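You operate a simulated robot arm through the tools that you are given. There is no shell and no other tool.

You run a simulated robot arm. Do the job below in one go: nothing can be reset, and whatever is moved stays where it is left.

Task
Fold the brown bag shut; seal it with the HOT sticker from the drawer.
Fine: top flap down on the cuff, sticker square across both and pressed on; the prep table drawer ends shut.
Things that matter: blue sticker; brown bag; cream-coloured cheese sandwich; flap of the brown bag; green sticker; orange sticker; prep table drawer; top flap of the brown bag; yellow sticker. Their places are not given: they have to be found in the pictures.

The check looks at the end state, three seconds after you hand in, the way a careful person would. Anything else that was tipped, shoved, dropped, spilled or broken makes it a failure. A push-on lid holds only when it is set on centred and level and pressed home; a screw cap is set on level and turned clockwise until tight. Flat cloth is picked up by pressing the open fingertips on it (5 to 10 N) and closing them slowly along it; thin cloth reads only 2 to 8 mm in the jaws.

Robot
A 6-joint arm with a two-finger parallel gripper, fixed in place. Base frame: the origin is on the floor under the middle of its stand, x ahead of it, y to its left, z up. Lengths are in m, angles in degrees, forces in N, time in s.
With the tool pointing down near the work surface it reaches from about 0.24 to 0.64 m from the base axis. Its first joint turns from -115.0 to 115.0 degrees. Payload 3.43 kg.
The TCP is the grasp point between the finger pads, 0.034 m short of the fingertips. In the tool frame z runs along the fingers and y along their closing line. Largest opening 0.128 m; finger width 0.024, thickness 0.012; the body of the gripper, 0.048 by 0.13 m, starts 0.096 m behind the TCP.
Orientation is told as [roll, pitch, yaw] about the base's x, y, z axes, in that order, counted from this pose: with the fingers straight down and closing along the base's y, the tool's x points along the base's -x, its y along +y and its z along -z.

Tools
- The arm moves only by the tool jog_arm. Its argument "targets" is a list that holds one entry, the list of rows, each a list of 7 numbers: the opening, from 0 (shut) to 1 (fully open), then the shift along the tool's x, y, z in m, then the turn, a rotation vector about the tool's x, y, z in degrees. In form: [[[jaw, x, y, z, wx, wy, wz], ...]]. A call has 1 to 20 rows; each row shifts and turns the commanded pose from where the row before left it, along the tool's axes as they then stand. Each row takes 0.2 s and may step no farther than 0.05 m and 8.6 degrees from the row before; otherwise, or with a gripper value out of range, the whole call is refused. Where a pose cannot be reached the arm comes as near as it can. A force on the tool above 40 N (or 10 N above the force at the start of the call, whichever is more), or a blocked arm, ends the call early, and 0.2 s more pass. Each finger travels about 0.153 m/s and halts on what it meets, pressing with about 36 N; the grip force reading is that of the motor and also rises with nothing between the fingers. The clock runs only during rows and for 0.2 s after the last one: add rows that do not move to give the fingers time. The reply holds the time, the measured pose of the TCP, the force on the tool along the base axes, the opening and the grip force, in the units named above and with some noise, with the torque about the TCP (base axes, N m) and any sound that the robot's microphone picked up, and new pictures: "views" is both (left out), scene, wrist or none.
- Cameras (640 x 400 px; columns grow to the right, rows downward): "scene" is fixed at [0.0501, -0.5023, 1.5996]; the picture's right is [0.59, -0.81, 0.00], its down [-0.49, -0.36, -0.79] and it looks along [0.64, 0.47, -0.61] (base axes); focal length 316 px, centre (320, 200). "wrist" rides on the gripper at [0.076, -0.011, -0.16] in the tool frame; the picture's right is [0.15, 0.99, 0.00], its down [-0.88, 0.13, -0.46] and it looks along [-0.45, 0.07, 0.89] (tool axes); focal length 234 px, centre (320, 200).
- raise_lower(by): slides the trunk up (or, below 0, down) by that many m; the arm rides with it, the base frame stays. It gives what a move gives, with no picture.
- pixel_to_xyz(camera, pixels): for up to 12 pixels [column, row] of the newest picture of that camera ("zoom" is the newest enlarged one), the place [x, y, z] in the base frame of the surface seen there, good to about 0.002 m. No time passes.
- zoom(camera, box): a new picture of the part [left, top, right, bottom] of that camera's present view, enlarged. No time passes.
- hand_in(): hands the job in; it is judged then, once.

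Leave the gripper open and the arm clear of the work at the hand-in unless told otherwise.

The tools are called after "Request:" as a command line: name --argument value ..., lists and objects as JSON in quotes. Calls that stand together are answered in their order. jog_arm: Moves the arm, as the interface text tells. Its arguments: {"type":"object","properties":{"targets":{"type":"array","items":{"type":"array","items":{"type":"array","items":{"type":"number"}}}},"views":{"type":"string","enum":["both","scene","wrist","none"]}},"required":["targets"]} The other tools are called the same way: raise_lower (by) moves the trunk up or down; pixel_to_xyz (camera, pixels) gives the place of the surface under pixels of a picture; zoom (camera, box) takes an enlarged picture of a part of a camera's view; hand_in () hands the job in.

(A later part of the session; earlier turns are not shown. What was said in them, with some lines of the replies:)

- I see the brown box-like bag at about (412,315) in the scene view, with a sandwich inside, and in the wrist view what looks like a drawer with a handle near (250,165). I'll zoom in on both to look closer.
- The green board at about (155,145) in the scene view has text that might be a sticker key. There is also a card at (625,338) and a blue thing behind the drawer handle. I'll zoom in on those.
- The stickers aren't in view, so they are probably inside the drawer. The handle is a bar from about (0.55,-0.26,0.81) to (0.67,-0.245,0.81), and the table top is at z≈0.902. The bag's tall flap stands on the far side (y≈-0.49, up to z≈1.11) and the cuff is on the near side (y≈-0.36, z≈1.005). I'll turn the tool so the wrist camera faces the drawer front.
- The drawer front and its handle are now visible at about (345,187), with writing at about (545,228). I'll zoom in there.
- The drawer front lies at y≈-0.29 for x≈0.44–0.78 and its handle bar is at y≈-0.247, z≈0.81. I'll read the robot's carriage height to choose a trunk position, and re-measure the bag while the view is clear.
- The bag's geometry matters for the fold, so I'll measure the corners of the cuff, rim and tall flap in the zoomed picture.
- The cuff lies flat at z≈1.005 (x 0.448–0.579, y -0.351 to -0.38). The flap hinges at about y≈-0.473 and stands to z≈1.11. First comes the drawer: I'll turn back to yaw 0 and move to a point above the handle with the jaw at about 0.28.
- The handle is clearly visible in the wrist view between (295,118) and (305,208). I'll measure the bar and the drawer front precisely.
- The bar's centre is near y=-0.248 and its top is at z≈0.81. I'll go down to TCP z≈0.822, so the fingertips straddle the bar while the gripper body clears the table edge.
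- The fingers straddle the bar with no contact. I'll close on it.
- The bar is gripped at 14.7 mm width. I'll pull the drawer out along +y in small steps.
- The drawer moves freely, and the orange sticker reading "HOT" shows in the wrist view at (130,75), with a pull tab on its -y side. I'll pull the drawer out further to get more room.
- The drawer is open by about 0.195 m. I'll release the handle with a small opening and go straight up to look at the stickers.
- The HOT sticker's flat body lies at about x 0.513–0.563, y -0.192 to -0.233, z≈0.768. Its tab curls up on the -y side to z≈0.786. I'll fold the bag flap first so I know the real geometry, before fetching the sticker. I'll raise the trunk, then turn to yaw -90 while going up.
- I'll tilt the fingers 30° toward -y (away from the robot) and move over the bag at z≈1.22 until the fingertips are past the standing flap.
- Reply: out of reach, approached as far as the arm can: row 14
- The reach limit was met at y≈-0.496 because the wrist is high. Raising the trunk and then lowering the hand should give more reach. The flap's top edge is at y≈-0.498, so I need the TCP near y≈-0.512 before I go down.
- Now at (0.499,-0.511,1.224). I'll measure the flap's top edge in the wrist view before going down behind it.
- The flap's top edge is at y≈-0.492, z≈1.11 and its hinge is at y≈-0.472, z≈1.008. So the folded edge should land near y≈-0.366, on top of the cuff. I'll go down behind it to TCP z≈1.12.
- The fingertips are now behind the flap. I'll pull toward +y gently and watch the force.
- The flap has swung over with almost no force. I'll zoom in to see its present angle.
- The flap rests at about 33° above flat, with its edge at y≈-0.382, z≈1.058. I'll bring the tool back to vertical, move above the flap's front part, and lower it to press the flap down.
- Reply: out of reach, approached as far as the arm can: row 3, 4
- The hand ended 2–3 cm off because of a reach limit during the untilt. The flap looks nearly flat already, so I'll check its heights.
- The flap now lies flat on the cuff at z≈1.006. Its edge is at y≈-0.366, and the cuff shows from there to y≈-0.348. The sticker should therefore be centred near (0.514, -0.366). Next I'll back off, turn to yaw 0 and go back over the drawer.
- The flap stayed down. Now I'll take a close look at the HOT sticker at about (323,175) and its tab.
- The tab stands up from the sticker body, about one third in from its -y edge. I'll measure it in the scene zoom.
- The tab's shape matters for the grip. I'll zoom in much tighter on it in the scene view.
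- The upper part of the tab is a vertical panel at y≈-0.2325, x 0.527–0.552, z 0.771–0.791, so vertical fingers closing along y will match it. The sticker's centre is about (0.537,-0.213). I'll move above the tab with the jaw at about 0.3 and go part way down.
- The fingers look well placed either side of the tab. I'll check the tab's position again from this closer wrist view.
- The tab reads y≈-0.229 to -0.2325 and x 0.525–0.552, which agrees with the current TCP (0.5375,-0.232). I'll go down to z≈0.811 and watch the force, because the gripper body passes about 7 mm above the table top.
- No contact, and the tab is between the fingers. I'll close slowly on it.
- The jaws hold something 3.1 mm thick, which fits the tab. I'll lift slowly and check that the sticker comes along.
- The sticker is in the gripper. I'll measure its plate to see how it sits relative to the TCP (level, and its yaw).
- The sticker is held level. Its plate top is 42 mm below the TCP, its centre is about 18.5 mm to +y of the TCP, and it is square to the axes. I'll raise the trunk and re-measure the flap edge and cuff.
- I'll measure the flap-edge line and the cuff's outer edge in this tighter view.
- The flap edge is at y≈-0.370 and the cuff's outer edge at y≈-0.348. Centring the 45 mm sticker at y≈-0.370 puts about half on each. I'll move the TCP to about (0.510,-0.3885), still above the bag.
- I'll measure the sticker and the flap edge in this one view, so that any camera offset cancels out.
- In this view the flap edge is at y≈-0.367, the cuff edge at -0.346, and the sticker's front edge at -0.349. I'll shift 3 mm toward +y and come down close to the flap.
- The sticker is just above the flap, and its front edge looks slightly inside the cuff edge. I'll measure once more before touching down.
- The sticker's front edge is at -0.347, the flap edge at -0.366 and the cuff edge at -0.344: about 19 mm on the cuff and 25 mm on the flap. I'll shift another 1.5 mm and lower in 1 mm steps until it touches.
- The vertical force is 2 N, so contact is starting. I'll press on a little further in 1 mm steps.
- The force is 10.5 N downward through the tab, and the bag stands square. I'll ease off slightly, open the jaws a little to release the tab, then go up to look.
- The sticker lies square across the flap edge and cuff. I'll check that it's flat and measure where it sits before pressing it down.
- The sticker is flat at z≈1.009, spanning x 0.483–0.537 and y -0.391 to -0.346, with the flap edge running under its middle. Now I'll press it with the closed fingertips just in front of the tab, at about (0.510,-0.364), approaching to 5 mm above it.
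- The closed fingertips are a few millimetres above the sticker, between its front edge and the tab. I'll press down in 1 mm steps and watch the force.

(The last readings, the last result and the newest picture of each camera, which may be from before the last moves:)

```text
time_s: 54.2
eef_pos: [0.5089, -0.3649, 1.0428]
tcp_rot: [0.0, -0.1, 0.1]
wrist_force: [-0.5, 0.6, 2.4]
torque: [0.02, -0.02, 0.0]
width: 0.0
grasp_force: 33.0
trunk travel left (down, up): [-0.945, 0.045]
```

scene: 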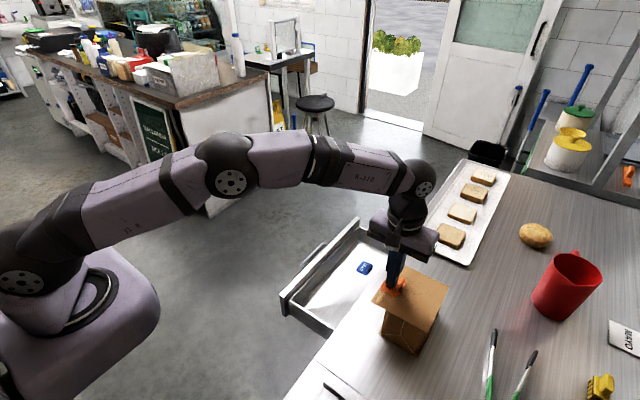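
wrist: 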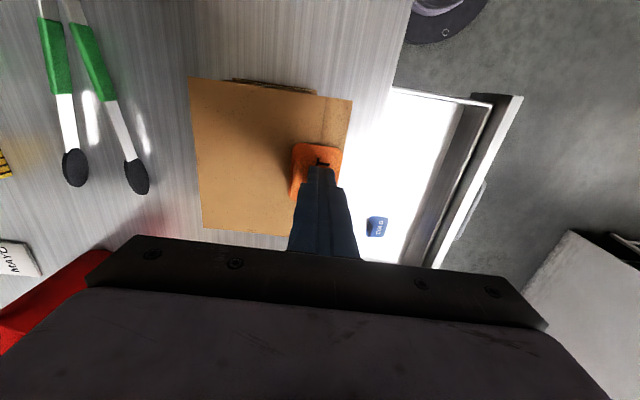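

Contact reads 2.4 N. I'll press 1 mm more and hold.

Request:
jog_arm --targets '[[[0, 0, 0, 0.001, 0, 0, 0], [0, 0, 0, 0, 0, 0, 0], [0, 0, 0, 0, 0, 0, 0]]]' --views "scene"

Request:
zoom --camera "scene" --box '[370, 250, 450, 360]'

```text
time_s: 55.0
eef_pos: [0.5079, -0.3649, 1.0425]
tcp_rot: [-0.1, -0.2, 0.0]
wrist_force: [1.3, 0.5, 6.7]
torque: [-0.02, -0.07, 0.03]
width: 0.0
grasp_force: 32.6
trunk travel left (down, up): [-0.945, 0.045]
```

scene: 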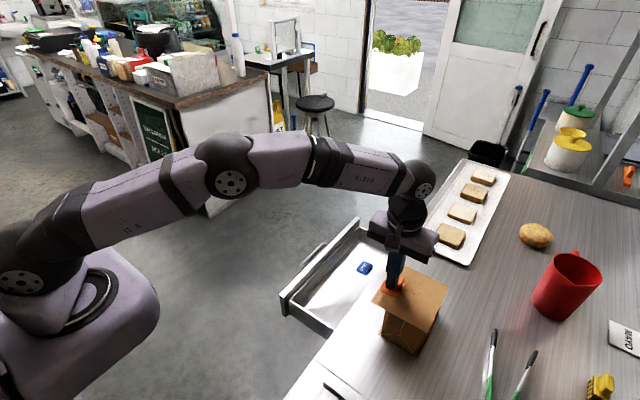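

```text
3.64 times, centred on (410, 305) of scene
```

zoom: 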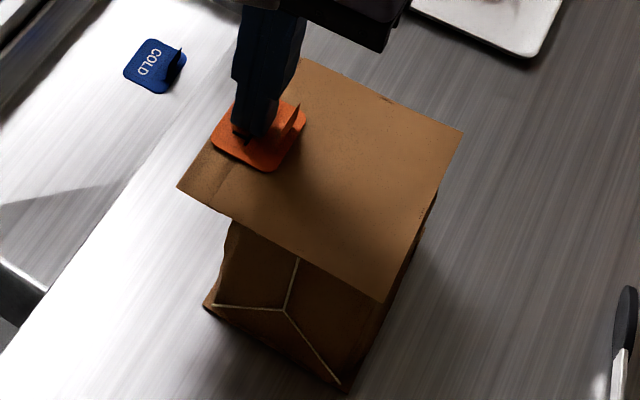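

The force is 6.7 N and the bag stands unmoved. I'll add 1 mm more for a firm press, then hold.

Request:
jog_arm --targets '[[[0, 0, 0, 0.001, 0, 0, 0], [0, 0, 0, 0, 0, 0, 0], [0, 0, 0, 0, 0, 0, 0], [0, 0, 0, 0, 0, 0, 0]]]' --views "scene"

```text
time_s: 56.0
eef_pos: [0.5083, -0.3638, 1.0413]
tcp_rot: [-0.1, -0.1, 0.0]
wrist_force: [1.4, 0.4, 13.6]
torque: [0.02, -0.06, -0.04]
width: 0.0
grasp_force: 32.9
trunk travel left (down, up): [-0.945, 0.045]
```

scene: 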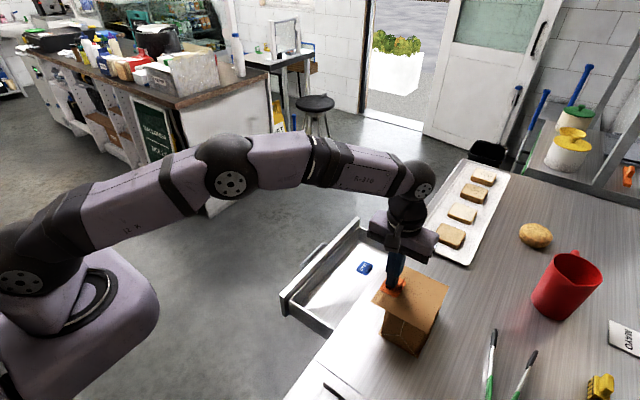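

The press reads 13.6 N and the bag stays upright. I'll lift straight off slowly and check that the sticker stays put.

Request:
jog_arm --targets '[[[0, 0, 0, -0.001, 0, 0, 0], [0, 0, 0, -0.002, 0, 0, 0], [0, 0, 0, -0.005, 0, 0, 0], [0, 0, 0, -0.015, 0, 0, 0], [0, 0, 0, -0.03, 0, 0, 0], [0, 0, 0.03, -0.03, 0, 0, 0], [0, 0, 0.04, 0, 0, 0, 0], [0.1, 0, 0.04, 0, 0, 0, 0], [0.1, 0, 0, 0, 0, 0, 0]]]'

Request:
zoom --camera "scene" --box '[370, 250, 450, 360]'

Request:
zoom --camera "wrist" --box '[60, 60, 330, 240]'

```text
time_s: 58.0
eef_pos: [0.5082, -0.2552, 1.1208]
tcp_rot: [-0.1, -0.1, 0.0]
wrist_force: [0.4, -0.5, 0.4]
torque: [0.06, 0.05, 0.04]
width: 0.013
grasp_force: 0.1
trunk travel left (down, up): [-0.945, 0.045]
```

scene: 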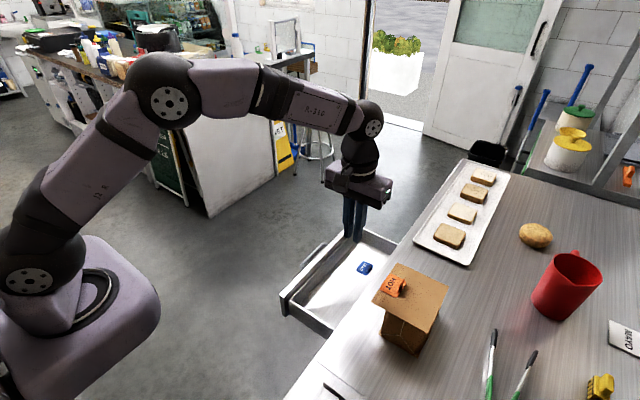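
wrist: 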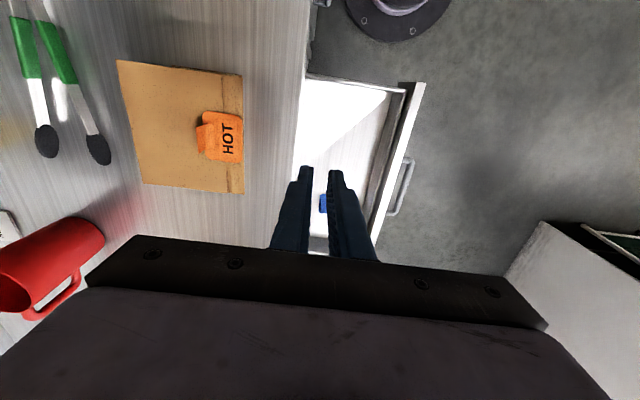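

```text
3.64 times, centred on (410, 305) of scene
```

zoom: 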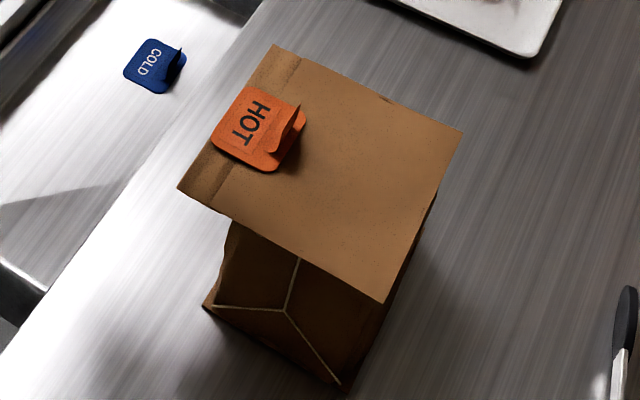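

```text
2.22 times, centred on (195, 150) of wrist
```

zoom: 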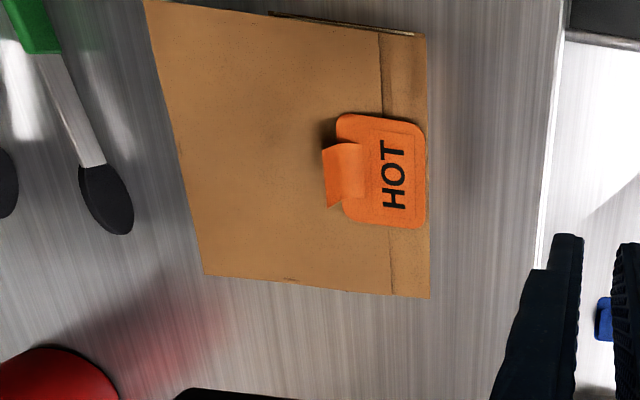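

The sticker is in place across both. Next I'll shut the drawer: I'll move out in front of the handle (y≈0.005), then lower the trunk and push the handle in. I'll also check the sticker's heights in this zoom.

Request:
pixel_to_xyz --camera "zoom" --pixels '[[350, 120], [415, 128], [422, 215], [350, 212], [385, 120], [395, 220], [250, 150], [385, 70], [415, 60], [425, 270], [388, 270], [200, 260]]'

Request:
jog_arm --targets '[[[0, -0.0153, 0.0433, 0, 0, 0, 0], [0, -0.0153, 0.0433, 0, 0, 0, 0], [0, -0.0153, 0.0433, 0, 0, 0, 0], [0, -0.0153, 0.0433, 0, 0, 0, 0], [0, -0.0153, 0.0433, 0, 0, 0, 0], [0, -0.0153, 0.0433, 0, 0, 0, 0], [0, 0, 0, 0, 0, 0, 0]]]'

Request:
raise_lower --by -0.18

```text
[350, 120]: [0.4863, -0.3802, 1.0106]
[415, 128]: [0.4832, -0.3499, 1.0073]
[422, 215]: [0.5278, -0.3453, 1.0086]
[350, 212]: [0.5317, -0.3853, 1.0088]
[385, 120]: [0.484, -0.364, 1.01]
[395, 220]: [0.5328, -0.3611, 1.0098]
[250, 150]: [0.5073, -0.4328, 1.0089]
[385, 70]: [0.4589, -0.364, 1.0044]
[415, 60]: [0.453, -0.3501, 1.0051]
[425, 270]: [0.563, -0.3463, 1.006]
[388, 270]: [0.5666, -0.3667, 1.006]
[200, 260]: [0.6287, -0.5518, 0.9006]
```

```text
time_s: 59.6
eef_pos: [0.6013, 0.0027, 1.1227]
tcp_rot: [-0.1, 0.0, 0.0]
wrist_force: [0.0, -0.2, 0.0]
torque: [0.05, -0.01, 0.02]
width: 0.0
grasp_force: 33.1
trunk travel left (down, up): [-0.945, 0.045]
```

scene: 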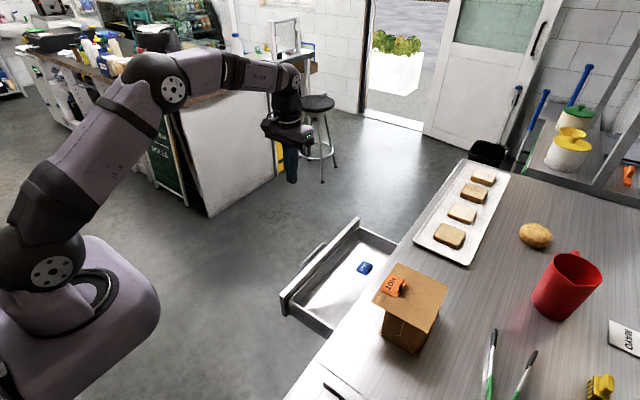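
wrist: 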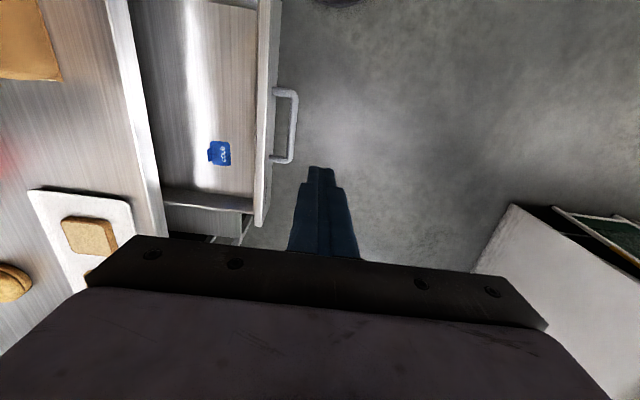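

```text
time_s: 61.6
eef_pos: [0.6005, 0.0034, 0.9424]
tcp_rot: [0.0, 0.0, 0.0]
wrist_force: [0.9, 0.6, 1.0]
torque: [0.0, 0.01, 0.0]
width: 0.0001
grasp_force: 32.6
trunk travel left (down, up): [-0.765, 0.225]
```

The sticker surface is flat at z≈1.009. The hand is in front of the handle at (0.600,0.003). I'll go down to handle height and start pushing the drawer in gently.

Request:
jog_arm --targets '[[[0, 0, 0, 0.04, 0, 0, 0], [0, 0, 0, 0.04, 0, 0, 0], [0, 0, 0, 0.04, 0, 0, 0], [0, 0, 0, 0, 0, 0, 0], [0, 0, -0.015, 0, 0, 0, 0], [0, 0, -0.015, 0, 0, 0, 0], [0, 0, -0.01, 0, 0, 0, 0], [0, 0, -0.015, 0, 0, 0, 0], [0, 0, -0.015, 0, 0, 0, 0], [0, 0, -0.015, 0, 0, 0, 0], [0, 0, -0.015, 0, 0, 0, 0], [0, 0, 0, 0, 0, 0, 0]]]'

```text
time_s: 64.2
eef_pos: [0.6008, -0.0978, 0.8212]
tcp_rot: [0.0, 0.0, 0.1]
wrist_force: [0.1, -0.1, -0.5]
torque: [-0.03, -0.02, 0.02]
width: 0.0002
grasp_force: 33.4
trunk travel left (down, up): [-0.765, 0.225]
```

scene: 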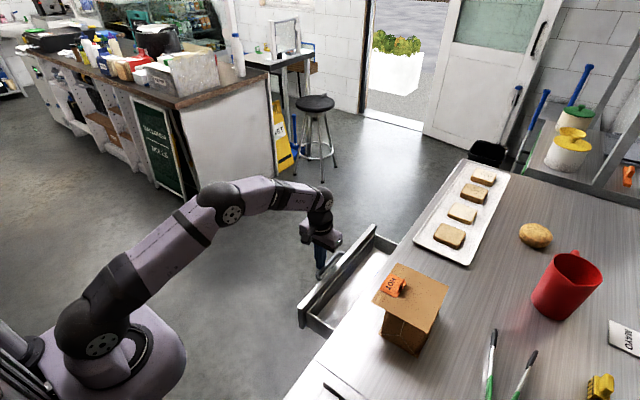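
wrist: 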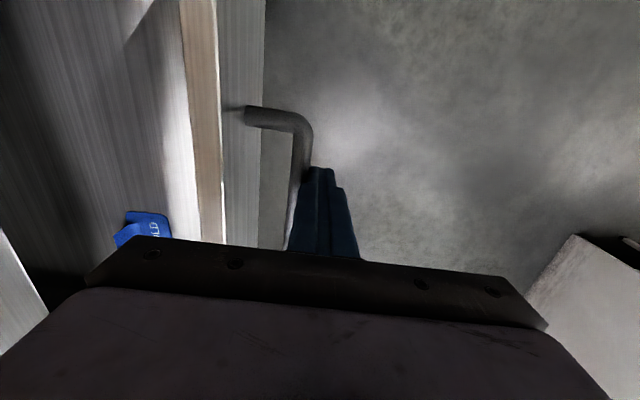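

The drawer is sliding in smoothly. I'll keep pushing, more slowly near the end.

Request:
jog_arm --targets '[[[0, 0, -0.015, 0, 0, 0, 0], [0, 0, -0.015, 0, 0, 0, 0], [0, 0, -0.015, 0, 0, 0, 0], [0, 0, -0.015, 0, 0, 0, 0], [0, 0, -0.015, 0, 0, 0, 0], [0, 0, -0.015, 0, 0, 0, 0], [0, 0, -0.012, 0, 0, 0, 0], [0, 0, -0.01, 0, 0, 0, 0], [0, 0, -0.006, 0, 0, 0, 0], [0, 0, 0, 0, 0, 0, 0]]]'

```text
time_s: 66.4
eef_pos: [0.6001, -0.2156, 0.8223]
tcp_rot: [0.0, 0.0, 0.0]
wrist_force: [-0.4, -0.1, 0.0]
torque: [-0.03, 0.04, -0.03]
width: 0.0
grasp_force: 32.8
trunk travel left (down, up): [-0.765, 0.225]
```

scene: 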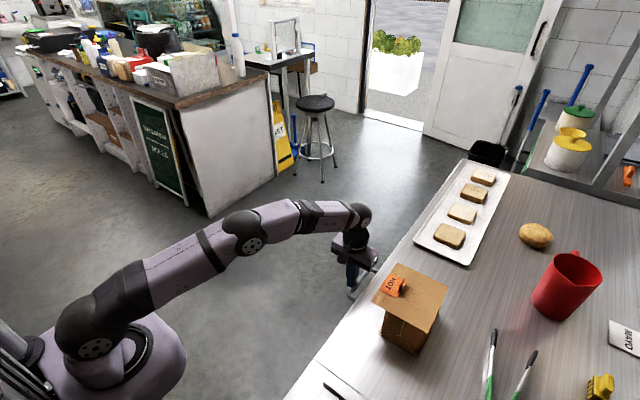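
wrist: 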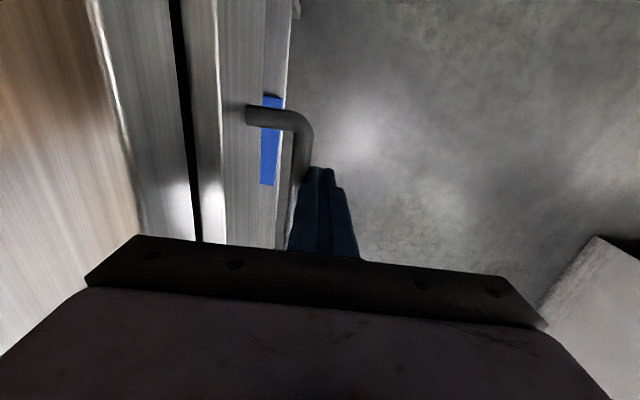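

A thin dark gap remains between the drawer front and the table. I'll push the last bit in small steps until the force rises.

Request:
jog_arm --targets '[[[0, 0, -0.004, 0, 0, 0, 0], [0, 0, -0.004, 0, 0, 0, 0], [0, 0, -0.004, 0, 0, 0, 0], [0, 0, -0.003, 0, 0, 0, 0], [0, 0, -0.002, 0, 0, 0, 0], [0, 0, 0, 0, 0, 0, 0]]]'

```text
time_s: 67.8
eef_pos: [0.6003, -0.232, 0.8235]
tcp_rot: [0.0, 0.0, 0.0]
wrist_force: [-0.1, 0.5, -0.7]
torque: [0.03, 0.02, -0.04]
width: 0.0
grasp_force: 33.4
trunk travel left (down, up): [-0.765, 0.225]
```

scene: 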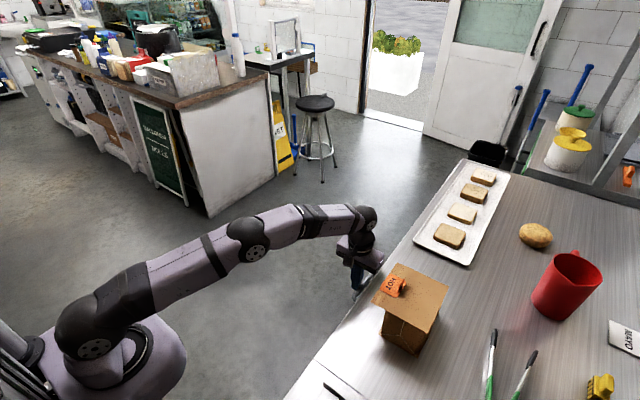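
wrist: 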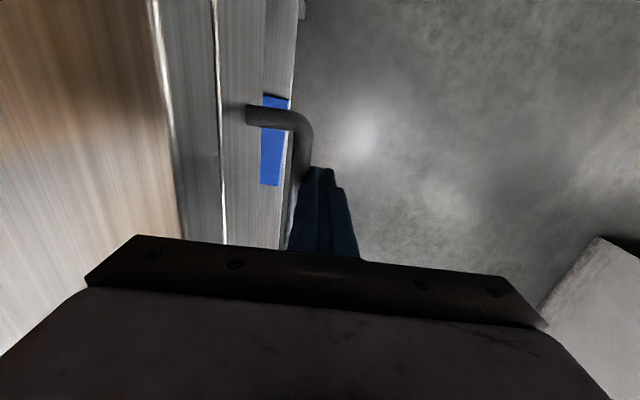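

There's no resistance yet, and the gap is nearly gone. I'll push on in 2 mm steps.

Request:
jog_arm --targets '[[[0, 0, -0.002, 0, 0, 0, 0], [0, 0, -0.002, 0, 0, 0, 0], [0, 0, -0.002, 0, 0, 0, 0], [0, 0, 0, 0, 0, 0, 0]]]' --views "wrist"

```text
time_s: 68.8
eef_pos: [0.6016, -0.2334, 0.8224]
tcp_rot: [0.3, -0.1, 0.0]
wrist_force: [1.0, 22.8, 4.0]
torque: [0.44, -0.03, 0.03]
width: 0.0
grasp_force: 32.6
trunk travel left (down, up): [-0.765, 0.225]
```

wrist: 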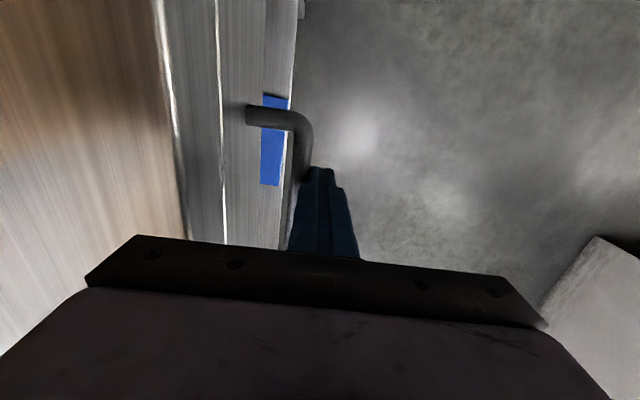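

The force has jumped to 22.8 N, so the drawer is hard against its stop. I'll back straight off, go up, open the gripper and move clear for a final look.

Request:
jog_arm --targets '[[[0, 0, 0.005, 0, 0, 0, 0], [0, 0, 0.02, 0, 0, 0, 0], [0, 0, 0.04, 0, 0, 0, 0], [0, 0, 0.04, 0, 0, 0, 0], [0.3, 0.03, 0.03, -0.02, 0, 0, 0], [0.6, 0.03, 0, -0.04, 0, 0, 0], [1, 0.03, 0, -0.04, 0, 0, 0], [1, 0.03, 0, -0.04, 0, 0, 0], [1, 0.02, 0, -0.04, 0, 0, 0], [1, 0.0, 0, -0.04, 0, 0, 0], [1, 0, 0, 0, 0, 0, 0]]]'

Request:
zoom --camera "scene" --box '[330, 240, 470, 370]'

Request:
zoom --camera "wrist" --box '[0, 0, 320, 240]'

```text
time_s: 71.2
eef_pos: [0.4611, -0.1019, 1.0422]
tcp_rot: [0.1, 0.1, -0.1]
wrist_force: [0.3, 0.2, 0.8]
torque: [0.01, 0.02, -0.02]
width: 0.128
grasp_force: 0.0
trunk travel left (down, up): [-0.765, 0.225]
```

scene: 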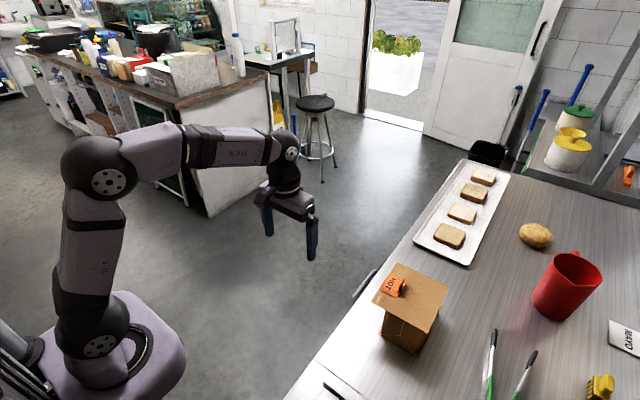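
wrist: 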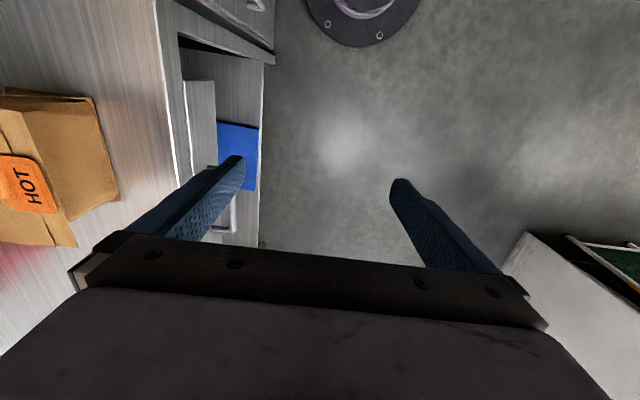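

```text
3.08 times, centred on (400, 305) of scene
```

zoom: 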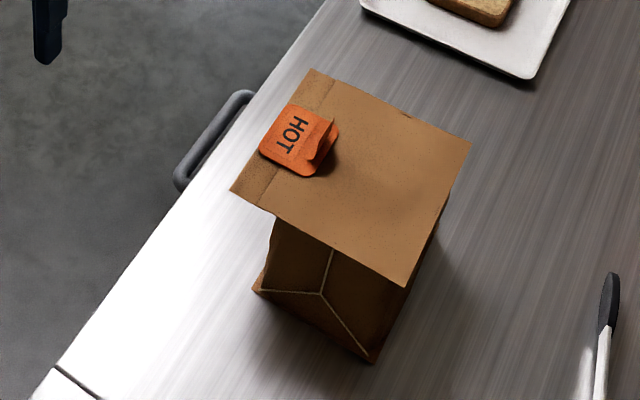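

```text
1.67 times, centred on (160, 120) of wrist
```

zoom: 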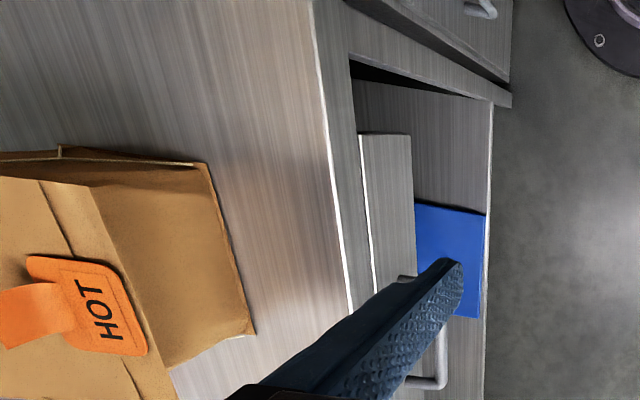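

The drawer looks fully shut and the bag is sealed. I'll compare the handle's position with its starting place and check the flap and sticker once more.

Request:
pixel_to_xyz --camera "scene" --pixels '[[355, 298], [375, 270], [365, 283], [395, 282], [386, 290], [400, 290], [410, 300], [383, 300]]'

Request:
zoom --camera "scene" --box '[375, 262, 425, 312]'

```text
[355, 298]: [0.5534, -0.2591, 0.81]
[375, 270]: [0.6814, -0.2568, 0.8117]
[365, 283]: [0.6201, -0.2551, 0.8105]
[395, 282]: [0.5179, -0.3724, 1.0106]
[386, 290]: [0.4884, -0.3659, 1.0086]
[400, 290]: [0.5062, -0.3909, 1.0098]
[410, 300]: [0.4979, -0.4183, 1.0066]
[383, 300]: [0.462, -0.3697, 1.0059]
```

```text
8.00 times, centred on (400, 287) of scene
```

zoom: 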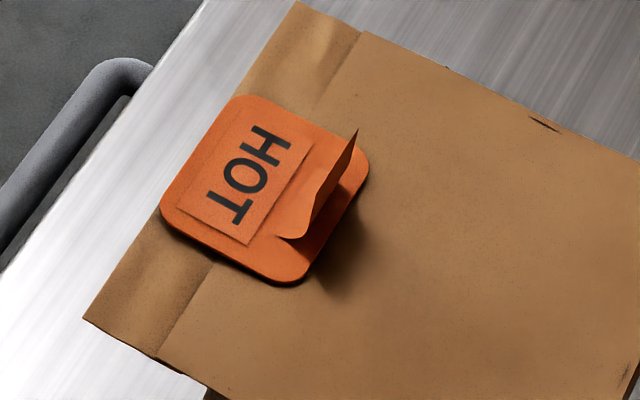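

The handle is back at its starting place (y≈-0.255 to -0.259, as at the start). The flap lies flat on the cuff, the HOT sticker is square across the edge and pressed on, the gripper is open and the arm is clear. I'm handing in.

Request:
hand_in

```text
The job is handed in.
```

The brown bag is folded shut and sealed with the HOT sticker, and the prep table drawer is closed again. I've handed the job in but haven't seen the result of the check.

- **Fold:** the top flap lies flat on the cuff and stayed down by itself once folded.
- **Sticker:** the orange sticker in the drawer reads "HOT" (the blue one reads "COLD"). It lies flat and square across the flap edge, with roughly half on the flap and half on the cuff. I pressed it with about 10 N through its tab, then about 14 N with the closed fingertips. The pull tab still stands up, as it did in the drawer.
- **Drawer:** I pushed it in until it hit its stop, and the handle measures within about 2 mm of where it started.
- **Surroundings:** the bag stayed upright, and I saw nothing else tipped or moved. The blue sticker was still in the drawer as it slid shut. I never saw the green or yellow stickers. The gripper is open and the arm is clear of the work.
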